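You operate a simulated robot arm through the tools that you are given. There is no shell and no other tool.

You are at the controls of a simulated robot arm. One attempt, no reset.

## Task
Gauge the three rivets in the white plate and stand a tab beside the one that reads NO.
Fine: use the orange gauge and put it back; no tab beside the other two; rivets and pins stay as they are. Set down upright: orange gauge, tab.

The check looks at the end state, three seconds after you hand in, the way a careful person would. Anything else that was tipped, shoved, dropped, spilled or broken makes it a failure.

## Robot
A 7-joint arm with a two-finger gripper, fixed in place. Base frame: the origin is at the foot of the arm, x ahead of it, y to its left, z up; the work surface is at about z = 1050. Units: mm, rad, N and s.
With the tool pointing down near the work surface it reaches from about 240 to 700 mm from the base axis. Its first joint turns from -1.152 to 1.152 rad. Payload 2.45 kg.
The tool frame sits at the grasp point between the pads (the TCP): z along the fingers, y along the line on which they close. The tips reach 26 mm beyond it. Largest opening 96 mm; the body of the gripper starts 69 mm behind the TCP.
Orientation is told as [roll, pitch, yaw] about the base's x, y, z axes, in that order, counted from this pose: with the fingers straight down and closing along the base's y, the tool's x points along the base's -x, its y along +y and its z along -z.

## Interface
- The arm moves only by the tool arm_command. Its argument "motion" is a list of rows, each a list of 7 numbers: the shift along the base's x, y, z in units of 100 mm (1.0 is 100 mm), then the turn, a rotation vector about the base's x, y, z in units of 60 degrees (1.0 is 60 degrees), then the opening, from 0 (shut) to 1 (fully open). In form: [[x, y, z, wx, wy, wz, jaw], ...]. A call has 1 to 20 rows; each row is the pose to reach, as a shift and turn from the pose commanded when the call began. A call with a number of a shift or a turn outside -1 to 1 is refused whole. Rows are played at 5 a second. More than 50 mm and 0.15 rad between two rows, or a gripper value outside its range, and nothing of the call is played. Where a pose cannot be reached the arm comes as near as it can. A force on the tool above 40 N (or 10 N above the force at the start of the call, whichever is more), or a blocked arm, ends the call early, and 0.2 s more pass. Each finger halts on what it meets, pressing with about 31 N; the grip force reading is that of the motor and also rises with nothing between the fingers. The clock runs only during rows and for 0.2 s after the last one: add rows that repeat a pose to give the fingers time. It gives the time, the measured TCP pose, the force on the tool (base axes), the opening and the grip force at its end, in the units of the frame above (readings bear some noise), with the torque about the TCP (base axes, N m) and any sound that the robot's microphone picked up.
- Cameras (640 x 400 px; columns grow to the right, rows downward): "scene" is fixed at [158.5, -384, 1438.2]; the picture's right is [0.84, -0.54, 0.00], its down [-0.25, -0.38, -0.89] and it looks along [0.48, 0.75, -0.46] (base axes); focal length 367 px, centre (320, 200). "wrist" rides on the gripper at [82, 3, -98] in the tool frame; the picture's right is [-0.04, 1.00, 0.00], its down [-0.73, -0.03, -0.68] and it looks along [-0.68, -0.03, 0.73] (tool axes); focal length 256 px, centre (320, 200). There is no depth. A picture from a camera that has moved, and an enlarged one, comes with that camera's place and axes in the base frame and with its lens.
- get_image(camera): a new picture of that camera. It takes no simulated time.
- zoom(camera, box): a new picture of the part [left, top, right, bottom] of that camera's present view, enlarged. It takes no simulated time.
- job_done(): hands the job in; it is judged then, once.

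Nothing tells you positions but the pictures and the camera data. Unless the task says otherwise, let go and move clear before handing in.

The tools are called after "Request:" as name(argument=value, ...) on one line, values as JSON. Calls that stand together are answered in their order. arm_command: Moves the arm, as the interface text tells. Its arguments: {"type":"object","properties":{"motion":{"type":"array","items":{"type":"array","items":{"type":"number"}}}},"required":["motion"]} The other tools are called the same way: get_image (camera) takes a picture; zoom (camera, box) takes an enlarged picture of a part of a camera's view; job_done () hands the job in.

At the start:

```text
time_s: 0.0
position: [364.6, 0.8, 1260.3]
orientation: [0.0, -0.001, -0.001]
ft_force: [-1.0, -0.5, 0.0]
wrist_torque: [0.02, -0.01, -0.04]
gripper_width: 96.3
finger_force: 0.1
```

scene: 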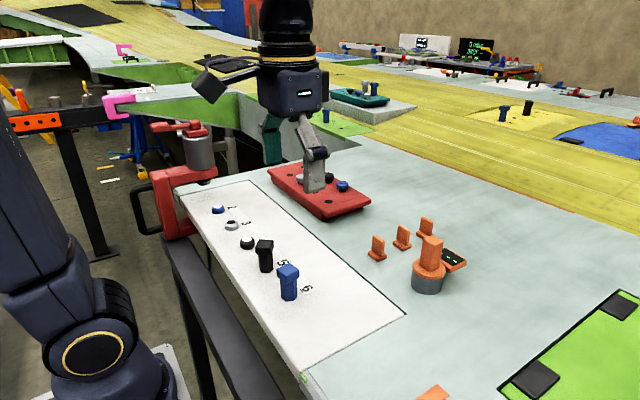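
wrist: 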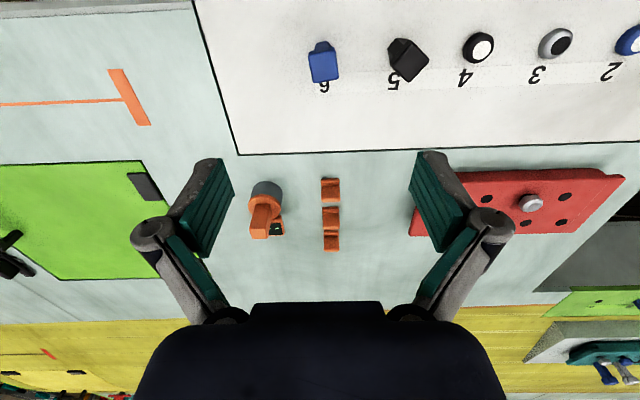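

I see a white plate with numbered positions (rivets at 2, 3, 4 and pins at 5, 6, it seems), three small orange tabs, and an orange gauge standing on a grey base. I'll take closer pictures first.

Request:
zoom(camera="scene", box=[180, 170, 420, 320])

Request:
zoom(camera="scene", box=[350, 200, 490, 300])

Request:
zoom(camera="wrist", box=[230, 160, 370, 260])

Request:
zoom(camera="wrist", box=[280, 0, 640, 160])

```text
2.67 times, centred on (300, 245) of scene
camera zoom: at [158.5, -384.0, 1438.2], right [0.84, -0.54, 0.0], down [-0.25, -0.38, -0.89], along [0.48, 0.75, -0.46], focal length 980 px, centre (373, 80)
```

zoom: 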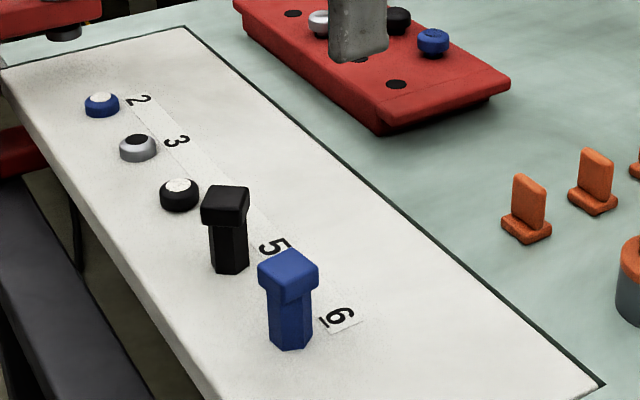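

```text
4.00 times, centred on (420, 250) of scene
camera zoom: at [158.5, -384.0, 1438.2], right [0.84, -0.54, 0.0], down [-0.25, -0.38, -0.89], along [0.48, 0.75, -0.46], focal length 1470 px, centre (-80, 0)
```

zoom: 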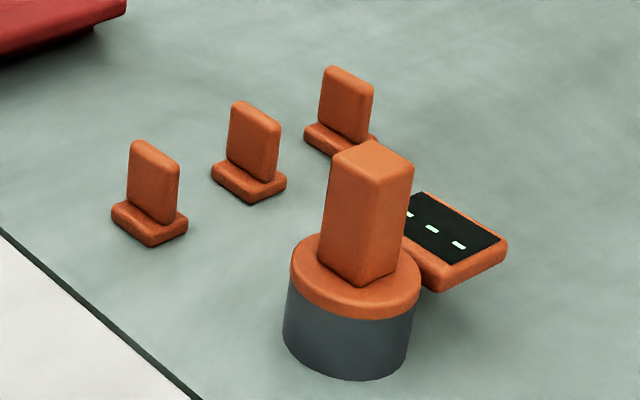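

```text
4.00 times, centred on (300, 210) of wrist
camera zoom: at [284.3, 4.0, 1358.6], right [0.04, 1.0, 0.0], down [0.73, -0.03, 0.68], along [0.68, -0.03, -0.73], focal length 1024 px, centre (400, 160)
```

zoom: 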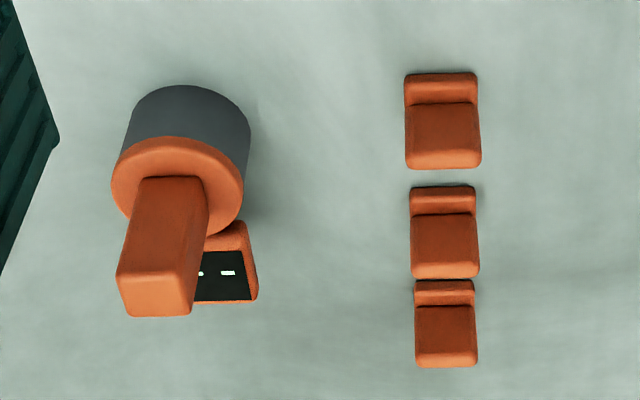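

```text
1.78 times, centred on (460, 80) of wrist
camera zoom: at [284.3, 4.0, 1358.6], right [0.04, 1.0, 0.0], down [0.73, -0.03, 0.68], along [0.68, -0.03, -0.73], focal length 455 px, centre (71, 413)
```

zoom: 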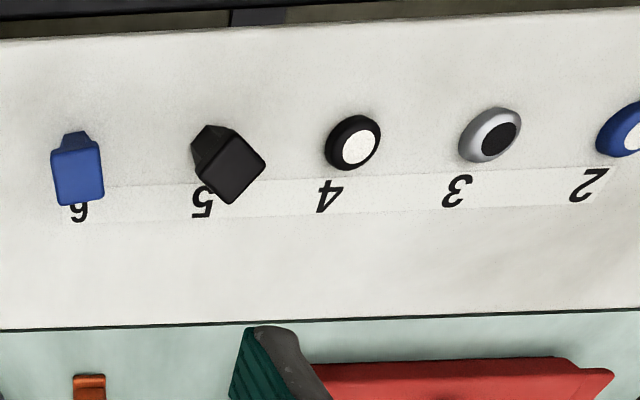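

The rivets look to be at about x=355, y=312/237/162 (labels 2, 3 and 4), with pins at 5 and 6. The gauge is near (547,-92), its display is on its +x side, and the three tabs are in a row at y≈9. Next I'll zoom in further on the gauge and the rivets.

Request:
zoom(camera="scene", box=[405, 225, 475, 300])

Request:
zoom(camera="scene", box=[200, 190, 290, 260])

Request:
zoom(camera="wrist", box=[240, 165, 300, 250])

```text
5.33 times, centred on (440, 262) of scene
camera zoom: at [158.5, -384.0, 1438.2], right [0.84, -0.54, 0.0], down [-0.25, -0.38, -0.89], along [0.48, 0.75, -0.46], focal length 1960 px, centre (-320, -133)
```

zoom: 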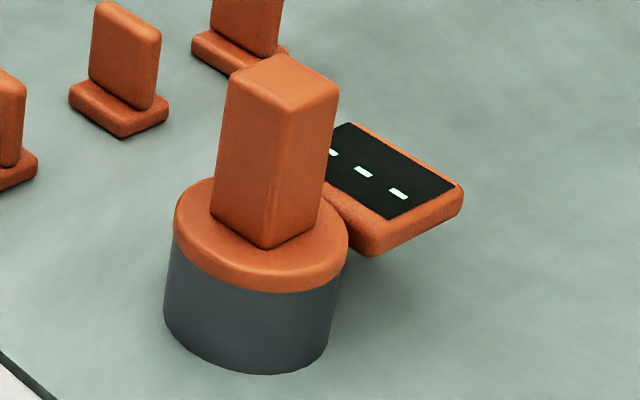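

```text
5.71 times, centred on (245, 225) of scene
camera zoom: at [158.5, -384.0, 1438.2], right [0.84, -0.54, 0.0], down [-0.25, -0.38, -0.89], along [0.48, 0.75, -0.46], focal length 2099 px, centre (749, 57)
```

zoom: 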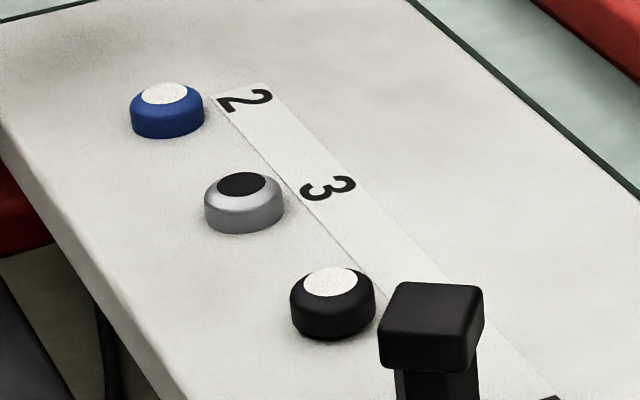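

```text
4.71 times, centred on (270, 208) of wrist
camera zoom: at [284.3, 4.0, 1358.6], right [0.04, 1.0, 0.0], down [0.73, -0.03, 0.68], along [0.68, -0.03, -0.73], focal length 1205 px, centre (555, 165)
```

zoom: 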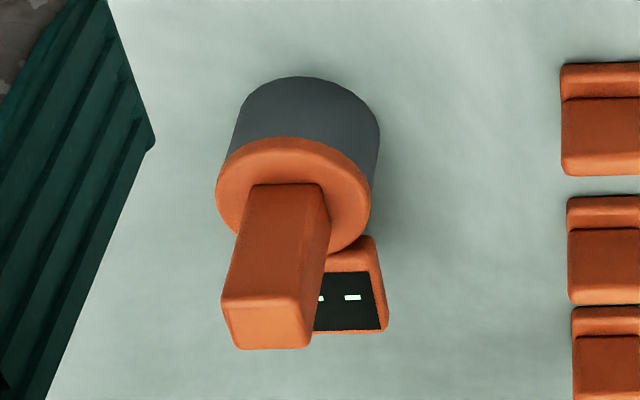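

The gauge handle's top looks to be near (548,-91,1135), with a roughly 26 mm square section. I'll move high above it, well clear of everything, and refine with the wrist camera.

Request:
arm_command(motion=[[0.2, -0.1, 0, 0, 0, 0, 1], [0.4, -0.2, 0, 0, 0, 0, 1], [0.6, -0.3, 0, 0, 0, 0, 1], [0.8, -0.4, 0, 0, 0, 0, 1], [1.0, -0.5, 0, 0, 0, 0, 1], [1.0, -0.5, 0, 0, 0, 0, 1]])

```text
time_s: 1.4
position: [466.2, -49.7, 1259.8]
orientation: [-0.001, -0.001, 0.0]
ft_force: [0.2, 0.4, 0.2]
wrist_torque: [-0.03, -0.02, -0.01]
gripper_width: 96.2
finger_force: 0.0
```

The arm is at (466,-50,1260) and is tracking well. I'll go on to above the gauge.

Request:
arm_command(motion=[[0.2, -0.1, 0, 0, 0, 0, 1], [0.4, -0.2, 0, 0, 0, 0, 1], [0.6, -0.3, 0, 0, 0, 0, 1], [0.82, -0.42, 0, 0, 0, 0, 1], [0.82, -0.42, 0, 0, 0, 0, 1]])

Request:
get_image(camera="wrist")

Request:
get_image(camera="scene")

```text
time_s: 2.6
position: [548.9, -92.4, 1259.3]
orientation: [0.0, 0.001, 0.002]
ft_force: [-0.1, 0.3, 0.6]
wrist_torque: [0.0, 0.02, -0.02]
gripper_width: 95.8
finger_force: 0.2
```

```text
taken
camera wrist: at [467.4, -89.4, 1357.8], right [0.04, 1.0, 0.0], down [0.73, -0.03, 0.68], along [0.68, -0.03, -0.73], focal length 256 px, centre (320, 200)
```

wrist: 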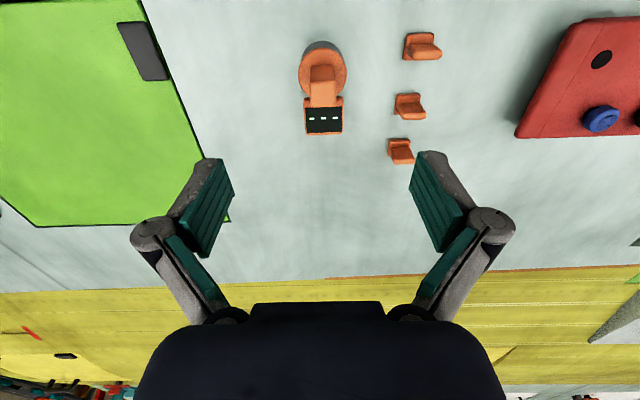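

```text
taken
```

scene: 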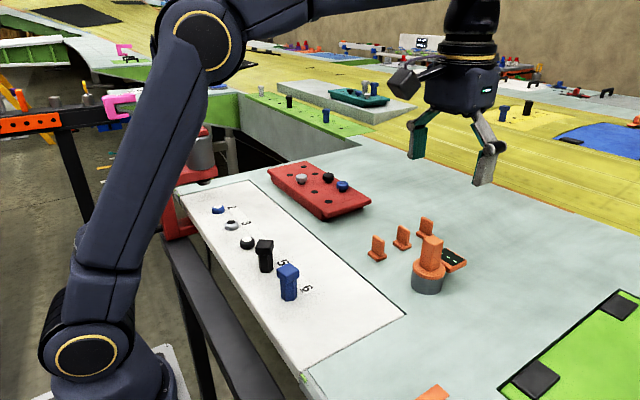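

Request:
zoom(camera="wrist", box=[280, 30, 370, 145])

Request:
zoom(camera="wrist", box=[380, 25, 450, 170])

```text
3.48 times, centred on (325, 88) of wrist
camera zoom: at [467.4, -89.4, 1357.8], right [0.04, 1.0, 0.0], down [0.73, -0.03, 0.68], along [0.68, -0.03, -0.73], focal length 890 px, centre (303, 591)
```

zoom: 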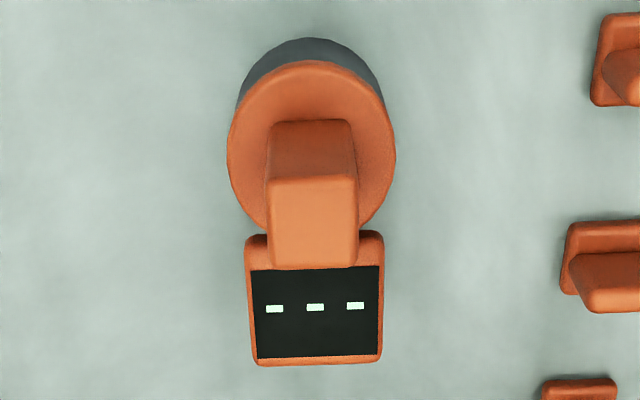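

```text
2.76 times, centred on (415, 98) of wrist
camera zoom: at [467.4, -89.4, 1357.8], right [0.04, 1.0, 0.0], down [0.73, -0.03, 0.68], along [0.68, -0.03, -0.73], focal length 706 px, centre (58, 483)
```

zoom: 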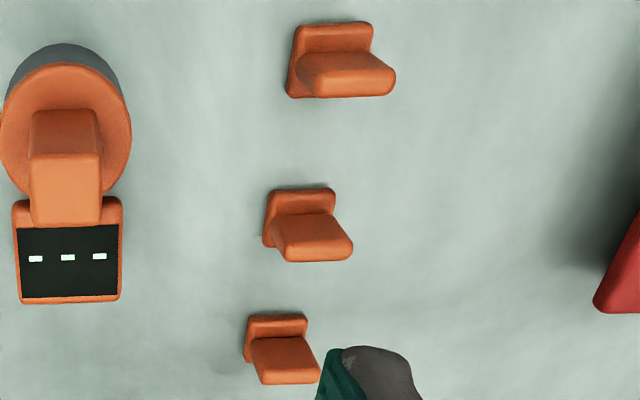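

The gauge is aligned with the base axes: its handle is about 22 mm square, centred near (549.5,-90), and the display is on the +x side. I'll make a small correction and descend part way.

Request:
arm_command(motion=[[0.0, 0.02, -0.2, 0, 0, 0, 1], [0.0, 0.02, -0.4, 0, 0, 0, 1], [0.0, 0.02, -0.6, 0, 0, 0, 1], [0.0, 0.02, -0.8, 0, 0, 0, 1], [0.0, 0.02, -0.95, 0, 0, 0, 1], [0.0, 0.02, -0.95, 0, 0, 0, 1]])

Request:
get_image(camera="wrist")

Request:
zoom(camera="scene", box=[370, 160, 530, 300])

```text
time_s: 4.0
position: [547.2, -88.3, 1164.7]
orientation: [0.0, 0.0, 0.001]
ft_force: [0.5, 0.0, 0.7]
wrist_torque: [0.01, 0.01, 0.01]
gripper_width: 96.1
finger_force: 0.1
```

```text
taken
camera wrist: at [465.7, -85.9, 1263.8], right [0.04, 1.0, 0.0], down [0.73, -0.03, 0.68], along [0.68, -0.03, -0.73], focal length 256 px, centre (320, 200)
```

wrist: 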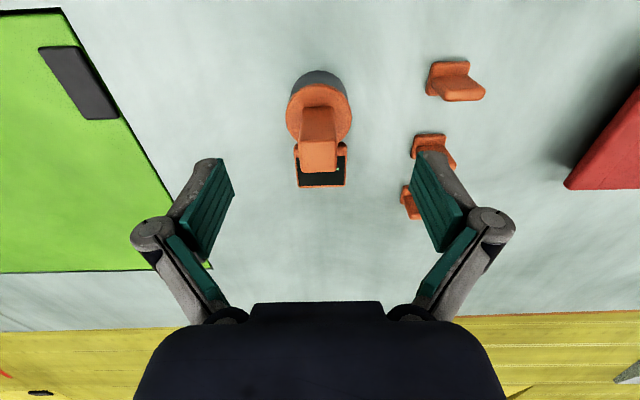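

```text
2.86 times, centred on (450, 230) of scene
camera zoom: at [158.5, -384.0, 1438.2], right [0.84, -0.54, 0.0], down [-0.25, -0.38, -0.89], along [0.48, 0.75, -0.46], focal length 1050 px, centre (-51, 114)
```

zoom: 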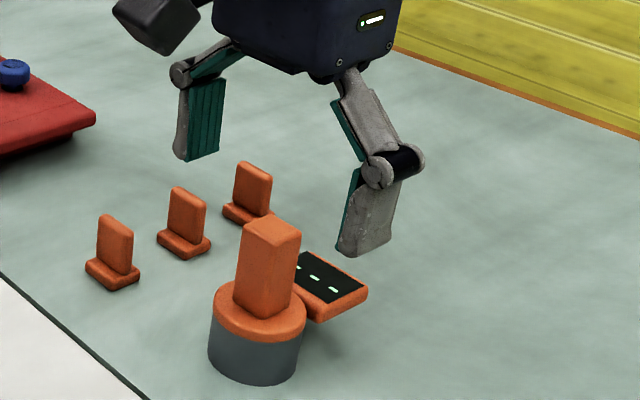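

Request:
zoom(camera="wrist", box=[270, 60, 370, 195])

```text
2.96 times, centred on (320, 128) of wrist
camera zoom: at [465.7, -85.9, 1263.8], right [0.04, 1.0, 0.0], down [0.73, -0.03, 0.68], along [0.68, -0.03, -0.73], focal length 758 px, centre (320, 415)
```

zoom: 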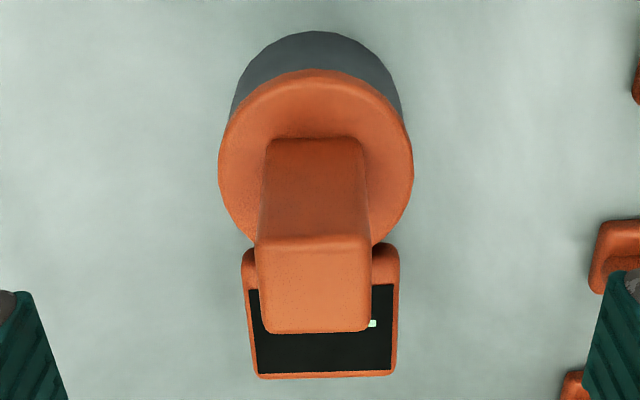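

The handle top triangulates to about (551,-91,1133), so it needs a small shift of +2.5 mm in x and -1.8 mm in y. I'll descend to TCP z≈1115 and then close on the handle.

Request:
arm_command(motion=[[0.025, -0.018, 0, 0, 0, 0, 1], [0.025, -0.018, -0.15, 0, 0, 0, 1], [0.025, -0.018, -0.3, 0, 0, 0, 1], [0.025, -0.018, -0.4, 0, 0, 0, 1], [0.025, -0.018, -0.49, 0, 0, 0, 1], [0.025, -0.018, -0.49, 0, 0, 0, 1]])

Request:
get_image(camera="wrist")

Request:
zoom(camera="scene", box=[370, 160, 530, 300])

```text
time_s: 5.4
position: [549.9, -90.8, 1115.2]
orientation: [-0.001, 0.002, 0.001]
ft_force: [-0.4, -1.1, -0.2]
wrist_torque: [-0.01, -0.02, 0.01]
gripper_width: 96.1
finger_force: 0.1
```

```text
taken
camera wrist: at [468.9, -88.1, 1214.7], right [0.04, 1.0, 0.0], down [0.73, -0.03, 0.68], along [0.68, -0.03, -0.73], focal length 256 px, centre (320, 200)
```

wrist: 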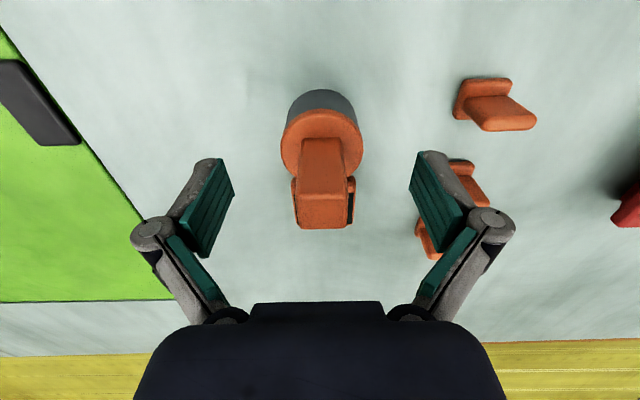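

```text
2.86 times, centred on (450, 230) of scene
camera zoom: at [158.5, -384.0, 1438.2], right [0.84, -0.54, 0.0], down [-0.25, -0.38, -0.89], along [0.48, 0.75, -0.46], focal length 1050 px, centre (-51, 114)
```

zoom: 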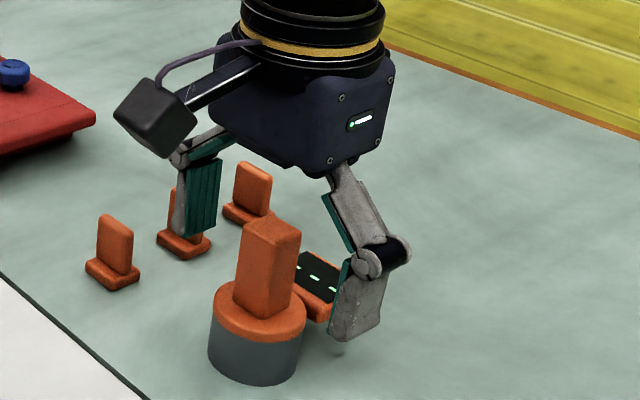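

The TCP sits right at the handle's middle, about 1 mm off in y. I'll nudge it and close slowly.

Request:
arm_command(motion=[[0.0, 0.01, 0, 0, 0, 0, 0.8], [0.0, 0.01, 0, 0, 0, 0, 0.6], [0.0, 0.01, 0, 0, 0, 0, 0.45], [0.0, 0.01, 0, 0, 0, 0, 0.32], [0.0, 0.01, 0, 0, 0, 0, 0.28], [0.0, 0.01, 0, 0, 0, 0, 0.26], [0.0, 0.01, 0, 0, 0, 0, 0.26]])

Request:
get_image(camera="wrist")

```text
time_s: 7.0
position: [550.6, -89.8, 1116.8]
orientation: [-0.001, 0.0, 0.0]
ft_force: [0.0, -1.2, 0.8]
wrist_torque: [0.0, 0.01, -0.03]
gripper_width: 24.7
finger_force: 0.0
```

```text
taken
camera wrist: at [469.4, -87.3, 1215.0], right [0.04, 1.0, 0.0], down [0.73, -0.03, 0.68], along [0.68, -0.03, -0.73], focal length 256 px, centre (320, 200)
```

wrist: 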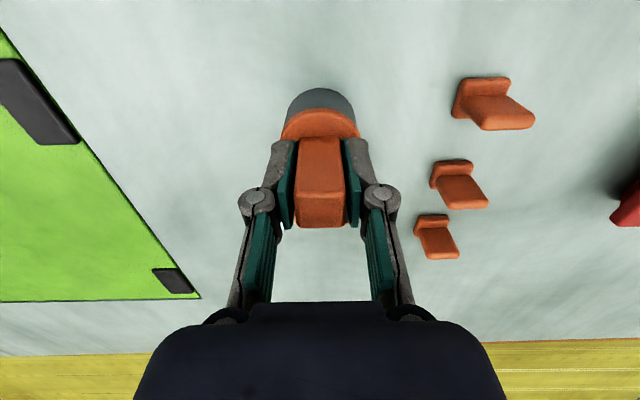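

The opening is 24.7 mm with no contact yet, and the handle is centred between the pads. I'll finish closing to grip it.

Request:
arm_command(motion=[[0, 0, 0, 0, 0, 0, 0.22], [0, 0, 0, 0, 0, 0, 0.18], [0, 0, 0, 0, 0, 0, 0.1], [0, 0, 0, 0, 0, 0, 0.0], [0, 0, 0, 0, 0, 0, 0.0]])

Request:
zoom(camera="wrist", box=[240, 70, 400, 250])

Request:
zoom(camera="scene", box=[370, 180, 510, 300])

```text
time_s: 8.2
position: [549.5, -89.9, 1116.1]
orientation: [-0.001, 0.001, 0.0]
ft_force: [-0.5, 1.4, 1.1]
wrist_torque: [0.05, 0.02, 0.0]
gripper_width: 22.7
finger_force: 30.8
```

```text
2.22 times, centred on (320, 160) of wrist
camera zoom: at [469.4, -87.1, 1215.0], right [0.04, 1.0, 0.0], down [0.73, -0.03, 0.68], along [0.68, -0.03, -0.73], focal length 569 px, centre (320, 289)
```

zoom: 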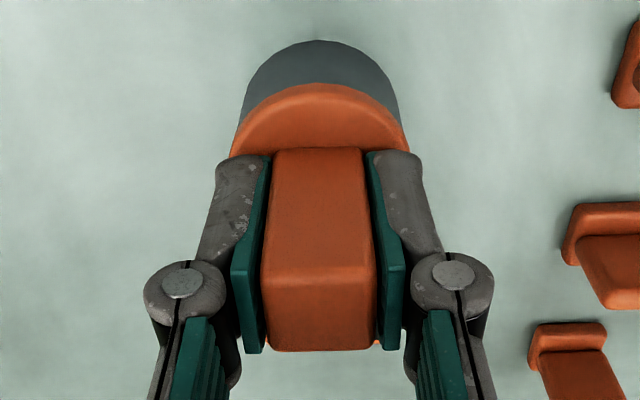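

```text
3.33 times, centred on (440, 240) of scene
camera zoom: at [158.5, -383.9, 1438.2], right [0.84, -0.54, 0.0], down [-0.25, -0.38, -0.89], along [0.48, 0.75, -0.46], focal length 1225 px, centre (-80, 67)
```

zoom: 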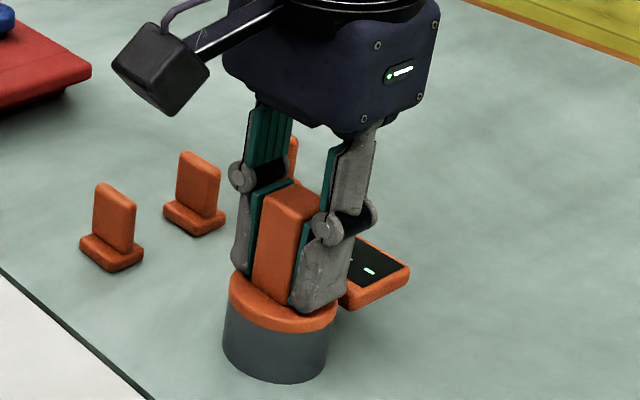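

The gauge is gripped (22.7 mm, 31 N) at TCP (549.5,-90,1116), which is its home pose. I'll lift it straight up.

Request:
arm_command(motion=[[0, 0, 0.05, 0, 0, 0, 0], [0, 0, 0.15, 0, 0, 0, 0], [0, 0, 0.35, 0, 0, 0, 0], [0, 0, 0.55, 0, 0, 0, 0], [0, 0, 0.75, 0, 0, 0, 0], [0, 0, 0.95, 0, 0, 0, 0], [0, 0, 1.0, 0, 0, 0, 0], [0, 0, 1.0, 0, 0, 0, 0]])

Request:
get_image(camera="wrist")

Request:
get_image(camera="scene")

```text
time_s: 10.0
position: [550.1, -90.4, 1216.4]
orientation: [0.001, 0.0, -0.001]
ft_force: [-0.3, -1.0, -5.0]
wrist_torque: [0.01, 0.04, 0.0]
gripper_width: 22.6
finger_force: 30.7
```

```text
taken
camera wrist: at [468.2, -86.9, 1315.0], right [0.04, 1.0, 0.0], down [0.73, -0.03, 0.68], along [0.68, -0.03, -0.73], focal length 256 px, centre (320, 200)
```

wrist: 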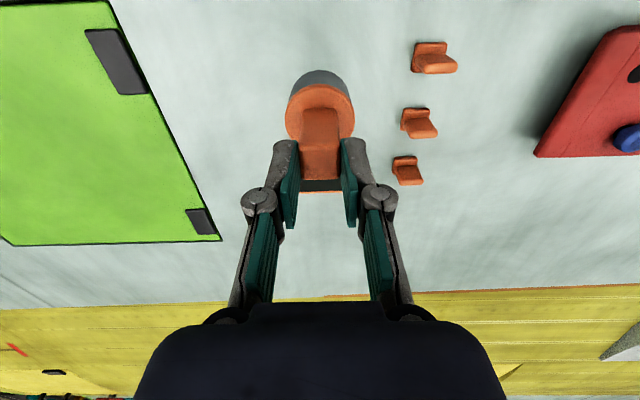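

```text
taken
```

scene: 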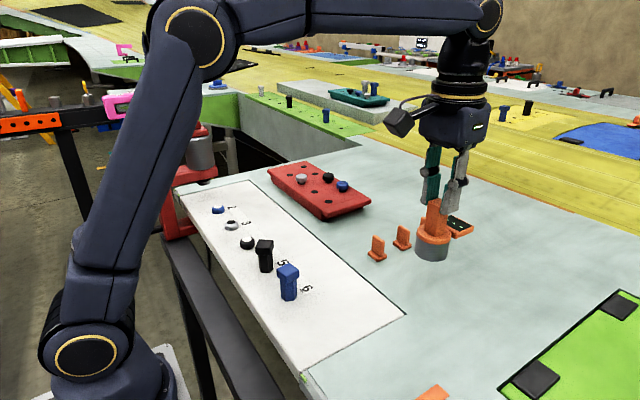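

The gauge seems to sit lower in the grip than before the lift, so it may have slipped. I'll check closely.

Request:
zoom(camera="scene", box=[370, 130, 520, 280])

Request:
zoom(camera="wrist", box=[230, 50, 410, 250])

```text
2.67 times, centred on (445, 205) of scene
camera zoom: at [158.6, -384.0, 1438.1], right [0.84, -0.54, 0.0], down [-0.25, -0.38, -0.89], along [0.48, 0.75, -0.46], focal length 980 px, centre (-13, 187)
```

zoom: 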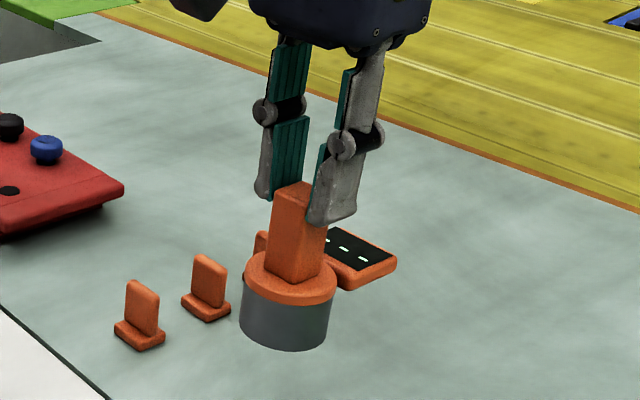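

```text
2.00 times, centred on (320, 150) of wrist
camera zoom: at [468.2, -86.9, 1315.0], right [0.04, 1.0, 0.0], down [0.73, -0.03, 0.68], along [0.68, -0.03, -0.73], focal length 512 px, centre (320, 300)
```

zoom: 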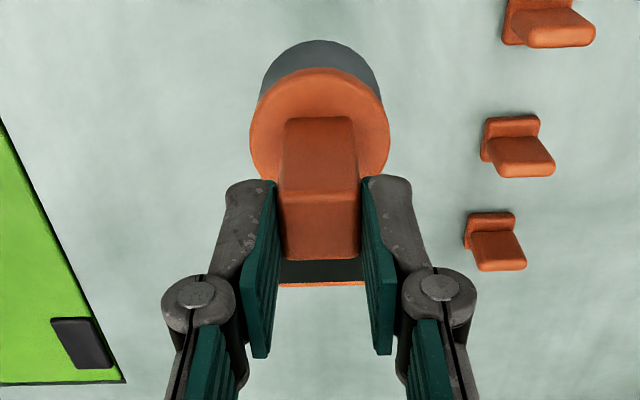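

The gauge has slid about 38 mm down in the grip and only the top few millimetres of the handle are still held. Its bottom is about 60 mm above the table, straight over its home, so I'll lower it quickly before it slides out.

Request:
arm_command(motion=[[0, 0, -0.46, 0, 0, 0, 0], [0, 0, -0.6, 0, 0, 0, 0], [0, 0, -0.64, 0, 0, 0, 0]])

Request:
zoom(camera="scene", box=[370, 150, 520, 300])

Request:
zoom(camera="wrist", box=[230, 50, 410, 250])

```text
time_s: 10.8
position: [551.3, -89.4, 1153.0]
orientation: [0.001, -0.003, 0.0]
ft_force: [-3.1, 2.0, 14.6]
wrist_torque: [0.17, 0.8, -0.07]
gripper_width: 22.7
finger_force: 31.2
```

```text
2.67 times, centred on (445, 225) of scene
camera zoom: at [158.2, -383.9, 1438.2], right [0.84, -0.54, 0.0], down [-0.25, -0.38, -0.89], along [0.48, 0.75, -0.46], focal length 980 px, centre (-13, 133)
```

zoom: 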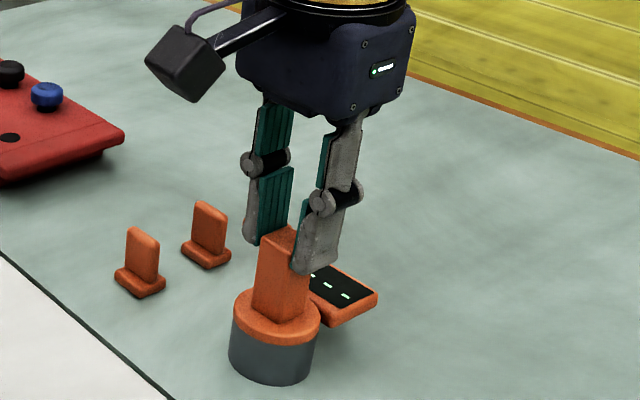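

```text
2.00 times, centred on (320, 150) of wrist
camera zoom: at [469.1, -86.3, 1251.5], right [0.04, 1.0, 0.0], down [0.73, -0.03, 0.68], along [0.68, -0.03, -0.73], focal length 512 px, centre (320, 300)
```

zoom: 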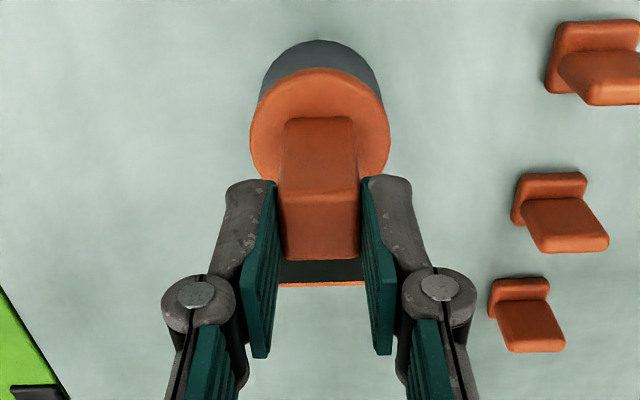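

The gauge is back standing on the table at its home (touchdown force +14.6 N) and didn't slip further on the way down. I'll open a little to let it settle, then go back down for a deep grip.

Request:
arm_command(motion=[[0, 0, 0, 0, 0, 0, 0.28], [0, 0, 0, 0, 0, 0, 0.36], [0, 0, 0, 0, 0, 0, 0.4], [0, 0, 0, 0, 0, 0, 0.4]])

Request:
zoom(camera="scene", box=[370, 150, 520, 300])

Request:
zoom(camera="wrist", box=[230, 50, 410, 250])

```text
time_s: 11.8
position: [549.9, -89.6, 1151.3]
orientation: [0.0, 0.0, 0.002]
ft_force: [-0.1, -0.1, -1.1]
wrist_torque: [0.03, 0.02, -0.01]
gripper_width: 38.3
finger_force: 0.1
```

```text
2.67 times, centred on (445, 225) of scene
camera zoom: at [158.5, -384.0, 1438.2], right [0.84, -0.54, 0.0], down [-0.25, -0.38, -0.89], along [0.48, 0.75, -0.46], focal length 980 px, centre (-13, 133)
```

zoom: 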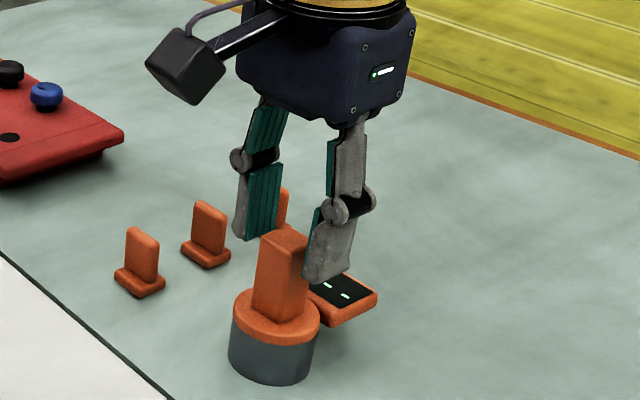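

```text
2.00 times, centred on (320, 150) of wrist
camera zoom: at [469.5, -86.7, 1250.0], right [0.04, 1.0, 0.0], down [0.73, -0.03, 0.68], along [0.68, -0.03, -0.73], focal length 512 px, centre (320, 300)
```

zoom: 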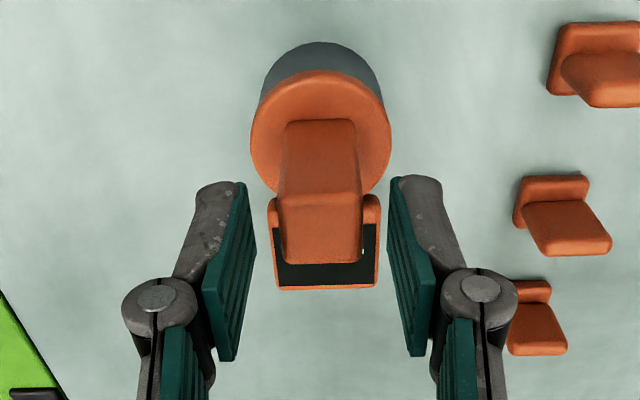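

The gauge stands upright and settled. I'll go down around the handle for a deep grip again and close.

Request:
arm_command(motion=[[0, 0, -0.12, 0, 0, 0, 0.4], [0, 0, -0.25, 0, 0, 0, 0.4], [0, 0, -0.38, 0, 0, 0, 0.4], [0, 0, -0.38, 0, 0, 0, 0.3], [0, 0, -0.38, 0, 0, 0, 0.2], [0, 0, -0.38, 0, 0, 0, 0.1], [0, 0, -0.38, 0, 0, 0, 0.0], [0, 0, -0.38, 0, 0, 0, 0.0], [0, 0, -0.38, 0, 0, 0, 0.0]])

Request:
zoom(camera="wrist", box=[230, 50, 410, 250])

```text
time_s: 13.8
position: [548.4, -88.8, 1113.8]
orientation: [0.001, 0.0, 0.0]
ft_force: [-0.5, 0.4, 0.1]
wrist_torque: [0.07, 0.01, -0.01]
gripper_width: 22.8
finger_force: 30.9
```

```text
2.00 times, centred on (320, 150) of wrist
camera zoom: at [468.1, -87.0, 1212.4], right [0.04, 1.0, 0.0], down [0.73, -0.03, 0.68], along [0.68, -0.03, -0.73], focal length 512 px, centre (320, 300)
```

zoom: 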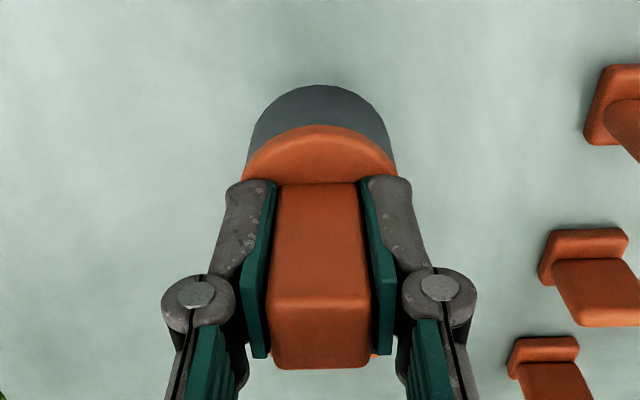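

I have a deep grip again at TCP z≈1114. I'll test with a slow 4 mm lift while watching the force, to find out why it slid.

Request:
arm_command(motion=[[0, 0, 0.01, 0, 0, 0, 0], [0, 0, 0.02, 0, 0, 0, 0], [0, 0, 0.03, 0, 0, 0, 0], [0, 0, 0.04, 0, 0, 0, 0]])

Request:
zoom(camera="wrist", box=[230, 50, 410, 250])

Request:
zoom(camera="scene", box=[370, 180, 510, 300])

```text
time_s: 14.8
position: [549.4, -89.8, 1117.7]
orientation: [-0.001, 0.0, 0.0]
ft_force: [-0.1, -0.4, -5.5]
wrist_torque: [0.03, 0.04, 0.0]
gripper_width: 22.4
finger_force: 31.1
```

```text
2.00 times, centred on (320, 150) of wrist
camera zoom: at [468.8, -86.9, 1216.6], right [0.04, 1.0, 0.0], down [0.73, -0.03, 0.68], along [0.68, -0.03, -0.73], focal length 512 px, centre (320, 300)
```

zoom: 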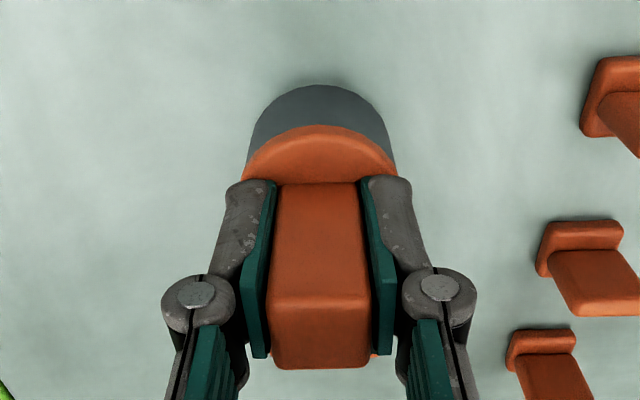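

```text
3.33 times, centred on (440, 240) of scene
camera zoom: at [158.6, -384.0, 1438.1], right [0.84, -0.54, 0.0], down [-0.25, -0.38, -0.89], along [0.48, 0.75, -0.46], focal length 1225 px, centre (-80, 67)
```

zoom: 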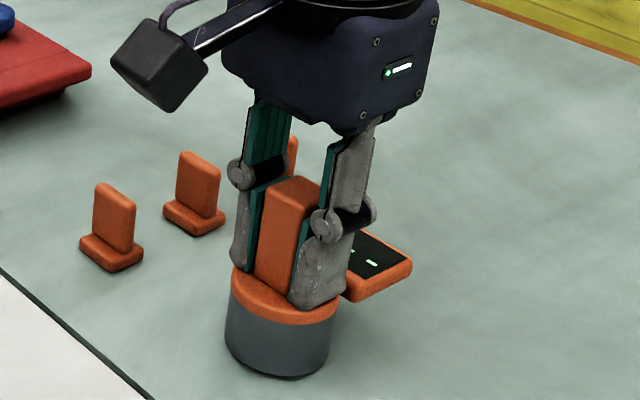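

The slow lift worked: -5.5 N (the weight) and no visible slip. I'll hold for a moment to check for creep.

Request:
arm_command(motion=[[0, 0, 0.0, 0, 0, 0, 0], [0, 0, 0.0, 0, 0, 0, 0], [0, 0, 0.0, 0, 0, 0, 0], [0, 0, 0.0, 0, 0, 0, 0], [0, 0, 0.0, 0, 0, 0, 0]])

Request:
zoom(camera="wrist", box=[230, 50, 410, 250])

```text
time_s: 16.0
position: [550.1, -91.0, 1117.8]
orientation: [-0.001, -0.002, 0.0]
ft_force: [-0.2, 0.7, -4.1]
wrist_torque: [0.01, 0.05, 0.0]
gripper_width: 22.8
finger_force: 30.9
```

```text
2.00 times, centred on (320, 150) of wrist
camera zoom: at [468.8, -86.9, 1216.5], right [0.04, 1.0, 0.0], down [0.73, -0.03, 0.68], along [0.68, -0.03, -0.73], focal length 512 px, centre (320, 300)
```

zoom: 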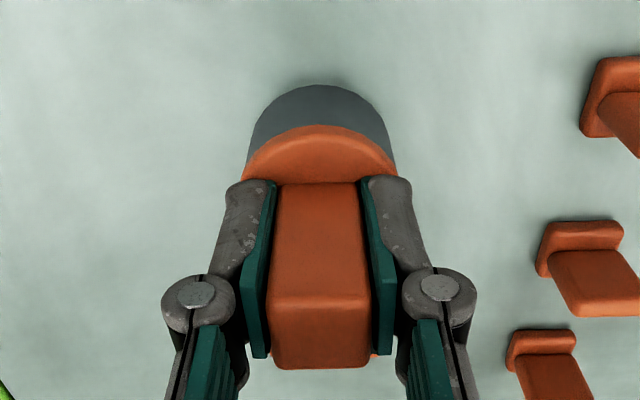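

There is no creep, so the earlier slide came from the brisk lift. I'll lift with a gentle ramp and check again.

Request:
arm_command(motion=[[0, 0, 0.01, 0, 0, 0, 0], [0, 0, 0.03, 0, 0, 0, 0], [0, 0, 0.06, 0, 0, 0, 0], [0, 0, 0.1, 0, 0, 0, 0], [0, 0, 0.14, 0, 0, 0, 0], [0, 0, 0.18, 0, 0, 0, 0], [0, 0, 0.22, 0, 0, 0, 0], [0, 0, 0.26, 0, 0, 0, 0], [0, 0, 0.29, 0, 0, 0, 0], [0, 0, 0.3, 0, 0, 0, 0]])

Request:
zoom(camera="wrist", box=[230, 50, 410, 250])

```text
time_s: 18.2
position: [549.3, -89.8, 1148.2]
orientation: [0.002, 0.002, 0.001]
ft_force: [0.2, -0.2, -5.0]
wrist_torque: [-0.03, 0.01, -0.01]
gripper_width: 22.9
finger_force: 31.6
```

```text
2.00 times, centred on (320, 150) of wrist
camera zoom: at [468.6, -86.8, 1246.4], right [0.04, 1.0, 0.0], down [0.73, -0.03, 0.68], along [0.68, -0.03, -0.73], focal length 512 px, centre (320, 300)
```

zoom: 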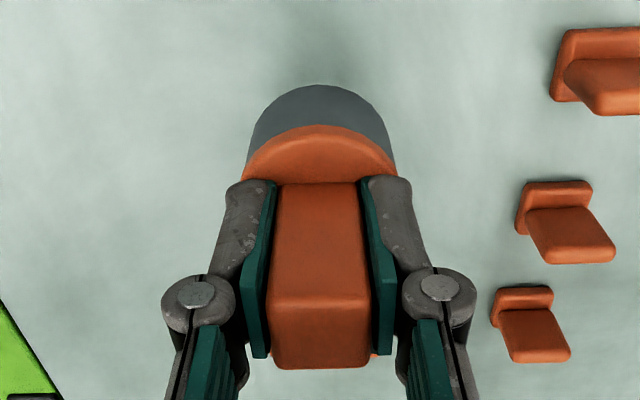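

No slip at all. I'll keep up the gentle lift to carrying height.

Request:
arm_command(motion=[[0, 0, 0.02, 0, 0, 0, 0], [0, 0, 0.05, 0, 0, 0, 0], [0, 0, 0.09, 0, 0, 0, 0], [0, 0, 0.14, 0, 0, 0, 0], [0, 0, 0.2, 0, 0, 0, 0], [0, 0, 0.26, 0, 0, 0, 0], [0, 0, 0.32, 0, 0, 0, 0], [0, 0, 0.38, 0, 0, 0, 0], [0, 0, 0.44, 0, 0, 0, 0], [0, 0, 0.5, 0, 0, 0, 0], [0, 0, 0.56, 0, 0, 0, 0], [0, 0, 0.62, 0, 0, 0, 0], [0, 0, 0.66, 0, 0, 0, 0], [0, 0, 0.69, 0, 0, 0, 0], [0, 0, 0.7, 0, 0, 0, 0]])

Request:
get_image(camera="wrist")

```text
time_s: 21.4
position: [550.3, -89.5, 1217.8]
orientation: [-0.002, 0.001, -0.001]
ft_force: [0.8, -0.3, -4.7]
wrist_torque: [-0.01, 0.05, -0.01]
gripper_width: 22.7
finger_force: 31.0
```

```text
taken
camera wrist: at [468.8, -86.8, 1316.4], right [0.04, 1.0, 0.0], down [0.73, -0.03, 0.68], along [0.68, -0.03, -0.73], focal length 256 px, centre (320, 200)
```

wrist: 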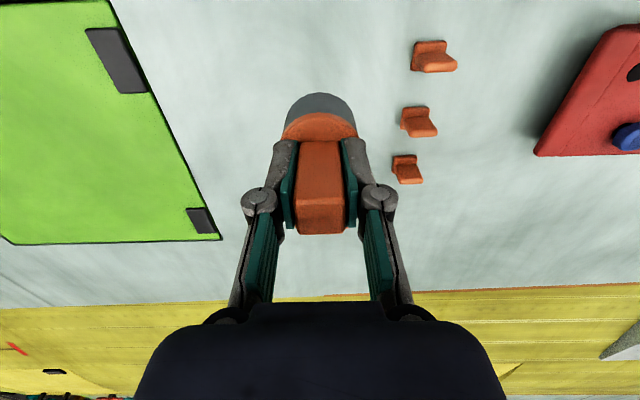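

The gauge is held firmly at carrying height. I'll carry it smoothly in three legs to above rivet 4.

Request:
arm_command(motion=[[-0.013, 0.017, 0, 0, 0, 0, 0], [-0.045, 0.059, 0, 0, 0, 0, 0], [-0.091, 0.118, 0, 0, 0, 0, 0], [-0.15, 0.193, 0, 0, 0, 0, 0], [-0.215, 0.277, 0, 0, 0, 0, 0], [-0.28, 0.361, 0, 0, 0, 0, 0], [-0.345, 0.445, 0, 0, 0, 0, 0], [-0.41, 0.529, 0, 0, 0, 0, 0], [-0.475, 0.613, 0, 0, 0, 0, 0], [-0.533, 0.689, 0, 0, 0, 0, 0], [-0.585, 0.756, 0, 0, 0, 0, 0], [-0.624, 0.806, 0, 0, 0, 0, 0], [-0.643, 0.832, 0, 0, 0, 0, 0], [-0.65, 0.84, 0, 0, 0, 0, 0]])

Request:
get_image(camera="wrist")

```text
time_s: 24.4
position: [485.2, -5.9, 1217.3]
orientation: [0.0, -0.001, 0.002]
ft_force: [0.2, -0.9, -5.3]
wrist_torque: [-0.03, 0.06, 0.01]
gripper_width: 22.5
finger_force: 31.2
```

```text
taken
camera wrist: at [404.0, -2.9, 1316.1], right [0.04, 1.0, 0.0], down [0.73, -0.03, 0.68], along [0.68, -0.03, -0.73], focal length 256 px, centre (320, 200)
```

wrist: 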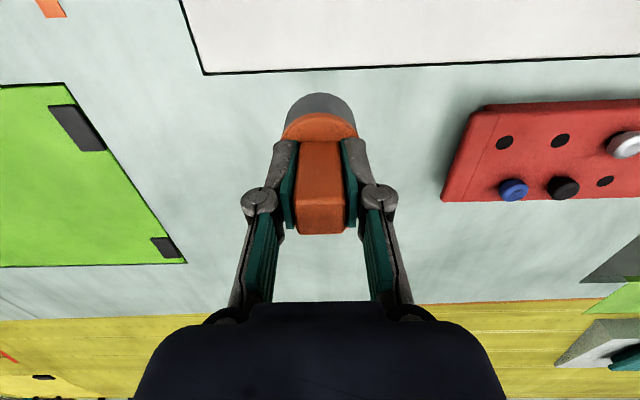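

There's still no slip. I'll carry on with the second leg.

Request:
arm_command(motion=[[-0.013, 0.017, 0, 0, 0, 0, 0], [-0.045, 0.059, 0, 0, 0, 0, 0], [-0.091, 0.118, 0, 0, 0, 0, 0], [-0.15, 0.193, 0, 0, 0, 0, 0], [-0.215, 0.277, 0, 0, 0, 0, 0], [-0.28, 0.361, 0, 0, 0, 0, 0], [-0.345, 0.445, 0, 0, 0, 0, 0], [-0.41, 0.529, 0, 0, 0, 0, 0], [-0.475, 0.613, 0, 0, 0, 0, 0], [-0.533, 0.689, 0, 0, 0, 0, 0], [-0.585, 0.756, 0, 0, 0, 0, 0], [-0.624, 0.806, 0, 0, 0, 0, 0], [-0.643, 0.832, 0, 0, 0, 0, 0], [-0.65, 0.84, 0, 0, 0, 0, 0]])

Request:
get_image(camera="wrist")

```text
time_s: 27.4
position: [420.2, 79.6, 1216.4]
orientation: [0.0, 0.0, 0.0]
ft_force: [0.2, 0.7, -4.4]
wrist_torque: [0.01, 0.04, 0.03]
gripper_width: 22.7
finger_force: 30.7
```

```text
taken
camera wrist: at [338.5, 82.0, 1315.9], right [0.04, 1.0, 0.0], down [0.73, -0.03, 0.68], along [0.68, -0.03, -0.73], focal length 256 px, centre (320, 200)
```

wrist: 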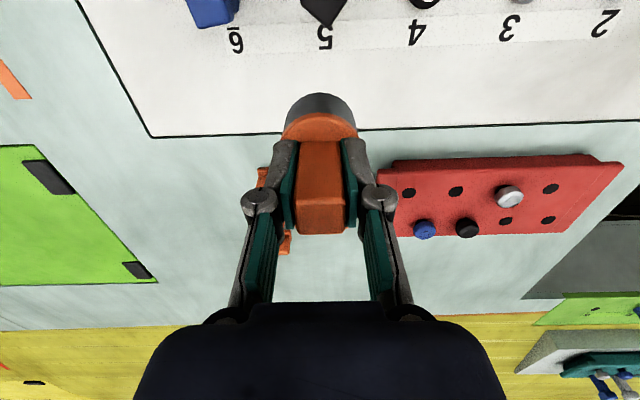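

Request:
arm_command(motion=[[-0.013, 0.017, 0, 0, 0, 0, 0], [-0.045, 0.059, 0, 0, 0, 0, 0], [-0.091, 0.118, 0, 0, 0, 0, 0], [-0.15, 0.193, 0, 0, 0, 0, 0], [-0.215, 0.277, 0, 0, 0, 0, 0], [-0.28, 0.361, 0, 0, 0, 0, 0], [-0.345, 0.445, 0, 0, 0, 0, 0], [-0.41, 0.529, 0, 0, 0, 0, 0], [-0.475, 0.613, 0, 0, 0, 0, 0], [-0.533, 0.689, 0, 0, 0, 0, 0], [-0.585, 0.756, 0, 0, 0, 0, 0], [-0.624, 0.806, 0, 0, 0, 0, 0], [-0.643, 0.832, 0, 0, 0, 0, 0], [-0.65, 0.84, 0, 0, 0, 0, 0]])

Request:
get_image(camera="wrist")

Request:
get_image(camera="scene")

```text
time_s: 30.4
position: [354.7, 162.8, 1218.1]
orientation: [-0.001, -0.001, 0.002]
ft_force: [0.1, 0.4, -5.3]
wrist_torque: [0.01, 0.06, 0.01]
gripper_width: 22.5
finger_force: 30.6
```

```text
taken
camera wrist: at [273.3, 164.9, 1316.7], right [0.04, 1.0, 0.0], down [0.73, -0.03, 0.68], along [0.68, -0.03, -0.73], focal length 256 px, centre (320, 200)
```

wrist: 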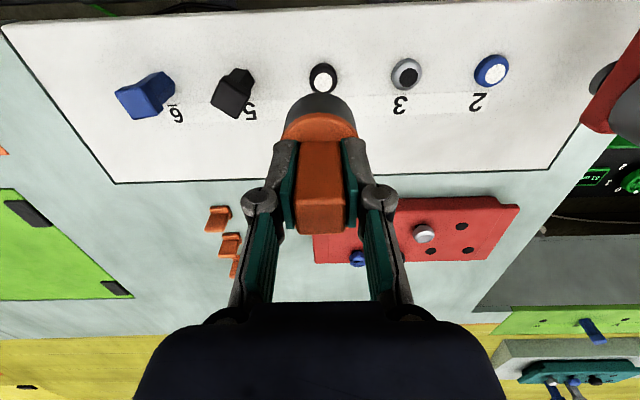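

```text
taken
```

scene: 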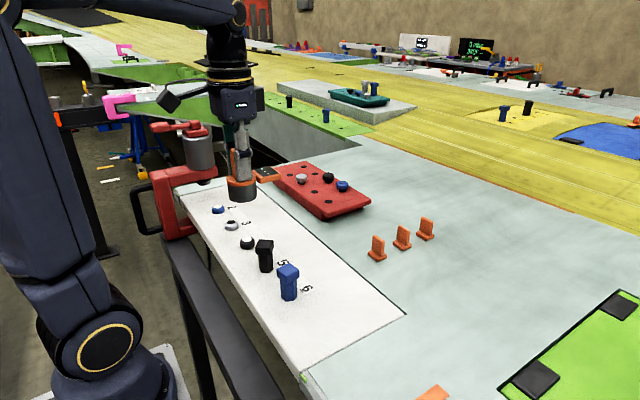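

The gauge is now hovering above rivet 4. I'll zoom in to measure the rivet's position against the tool axis.

Request:
zoom(camera="wrist", box=[280, 40, 370, 110])

Request:
zoom(camera="wrist", box=[380, 30, 530, 120])

Request:
zoom(camera="scene", box=[190, 130, 310, 260])

```text
5.71 times, centred on (325, 75) of wrist
camera zoom: at [273.3, 164.9, 1316.7], right [0.04, 1.0, 0.0], down [0.73, -0.03, 0.68], along [0.68, -0.03, -0.73], focal length 1463 px, centre (291, 914)
```

zoom: 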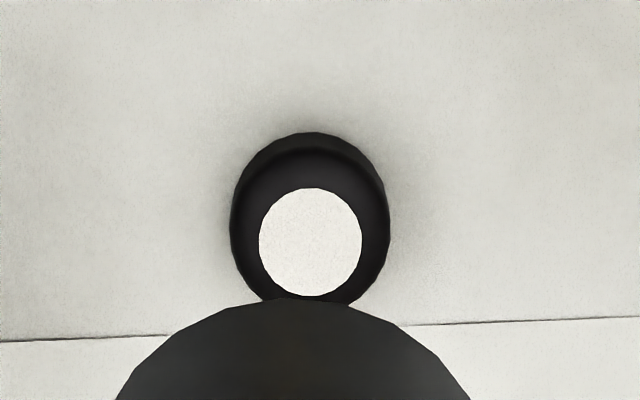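

```text
4.27 times, centred on (455, 75) of wrist
camera zoom: at [273.3, 164.9, 1316.7], right [0.04, 1.0, 0.0], down [0.73, -0.03, 0.68], along [0.68, -0.03, -0.73], focal length 1092 px, centre (-256, 733)
```

zoom: 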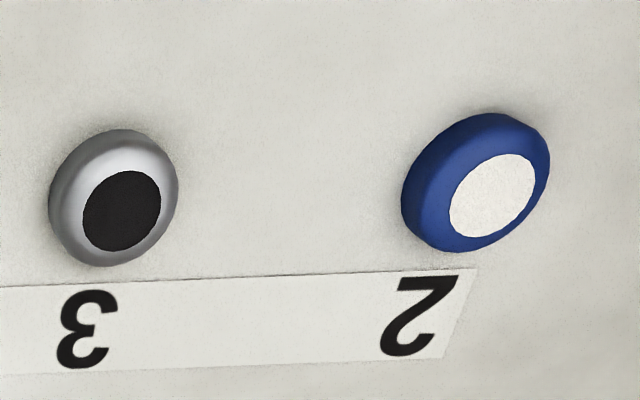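

```text
3.08 times, centred on (250, 195) of scene
camera zoom: at [158.6, -384.0, 1438.2], right [0.84, -0.54, 0.0], down [-0.25, -0.38, -0.89], along [0.48, 0.75, -0.46], focal length 1130 px, centre (535, 215)
```

zoom: 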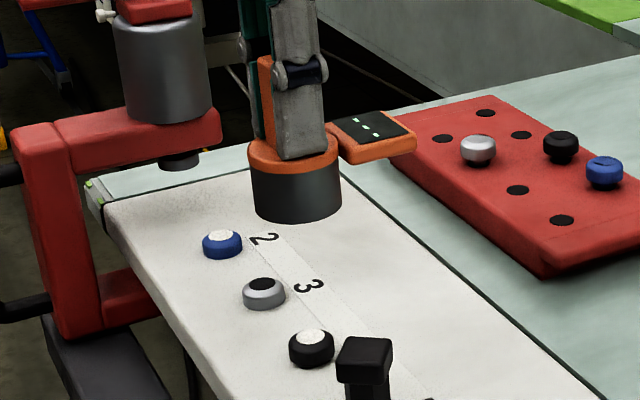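

Rivet 4 is about +2.7 mm in y and +0.5 mm in x from the gauge's axis. I'll correct that and descend gently to hover about 10 mm above it.

Request:
arm_command(motion=[[0.003, 0.015, 0, 0, 0, 0, 0], [0.005, 0.027, -0.02, 0, 0, 0, 0], [0.005, 0.027, -0.06, 0, 0, 0, 0], [0.005, 0.027, -0.11, 0, 0, 0, 0], [0.005, 0.027, -0.17, 0, 0, 0, 0], [0.005, 0.027, -0.23, 0, 0, 0, 0], [0.005, 0.027, -0.29, 0, 0, 0, 0], [0.005, 0.027, -0.35, 0, 0, 0, 0], [0.005, 0.027, -0.41, 0, 0, 0, 0], [0.005, 0.027, -0.47, 0, 0, 0, 0], [0.005, 0.027, -0.53, 0, 0, 0, 0], [0.005, 0.027, -0.59, 0, 0, 0, 0], [0.005, 0.027, -0.65, 0, 0, 0, 0], [0.005, 0.027, -0.7, 0, 0, 0, 0], [0.005, 0.027, -0.74, 0, 0, 0, 0], [0.005, 0.027, -0.77, 0, 0, 0, 0], [0.005, 0.027, -0.78, 0, 0, 0, 0]])

Request:
get_image(camera="wrist")

Request:
zoom(camera="scene", box=[190, 150, 310, 280])

Request:
zoom(camera="scene", box=[220, 200, 290, 260])

```text
time_s: 34.0
position: [355.6, 164.6, 1139.6]
orientation: [-0.001, 0.0, 0.002]
ft_force: [0.4, 0.5, -4.3]
wrist_torque: [-0.01, 0.04, 0.0]
gripper_width: 22.9
finger_force: 30.9
```

```text
taken
camera wrist: at [274.5, 167.4, 1238.6], right [0.04, 1.0, 0.0], down [0.73, -0.03, 0.68], along [0.68, -0.03, -0.73], focal length 256 px, centre (320, 200)
```

wrist: 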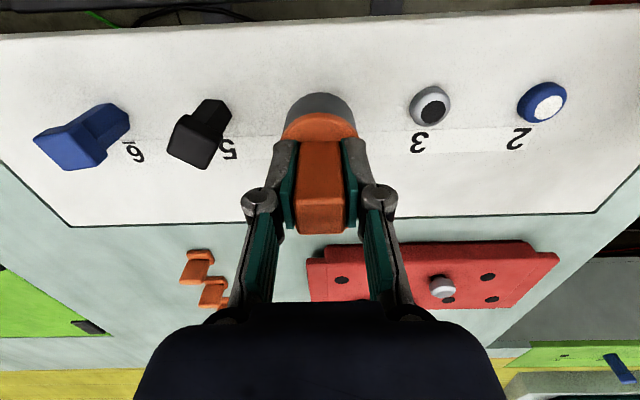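

```text
3.08 times, centred on (250, 215) of scene
camera zoom: at [158.6, -384.0, 1438.2], right [0.84, -0.54, 0.0], down [-0.25, -0.38, -0.89], along [0.48, 0.75, -0.46], focal length 1130 px, centre (535, 154)
```

zoom: 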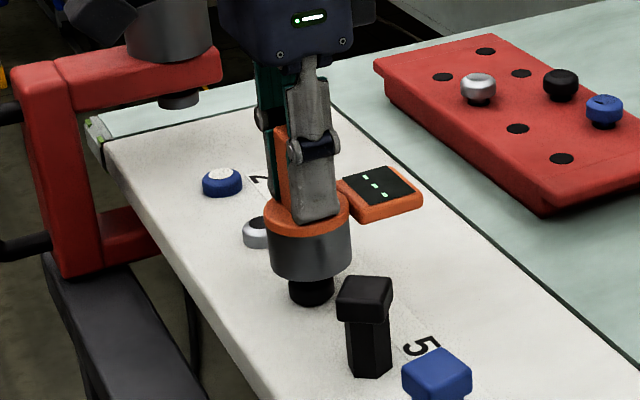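

```text
6.67 times, centred on (255, 230) of scene
camera zoom: at [158.6, -384.0, 1438.2], right [0.84, -0.54, 0.0], down [-0.25, -0.38, -0.89], along [0.48, 0.75, -0.46], focal length 2449 px, centre (753, 0)
```

zoom: 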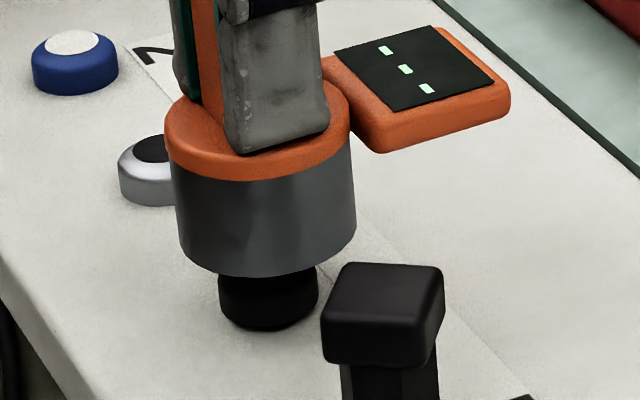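

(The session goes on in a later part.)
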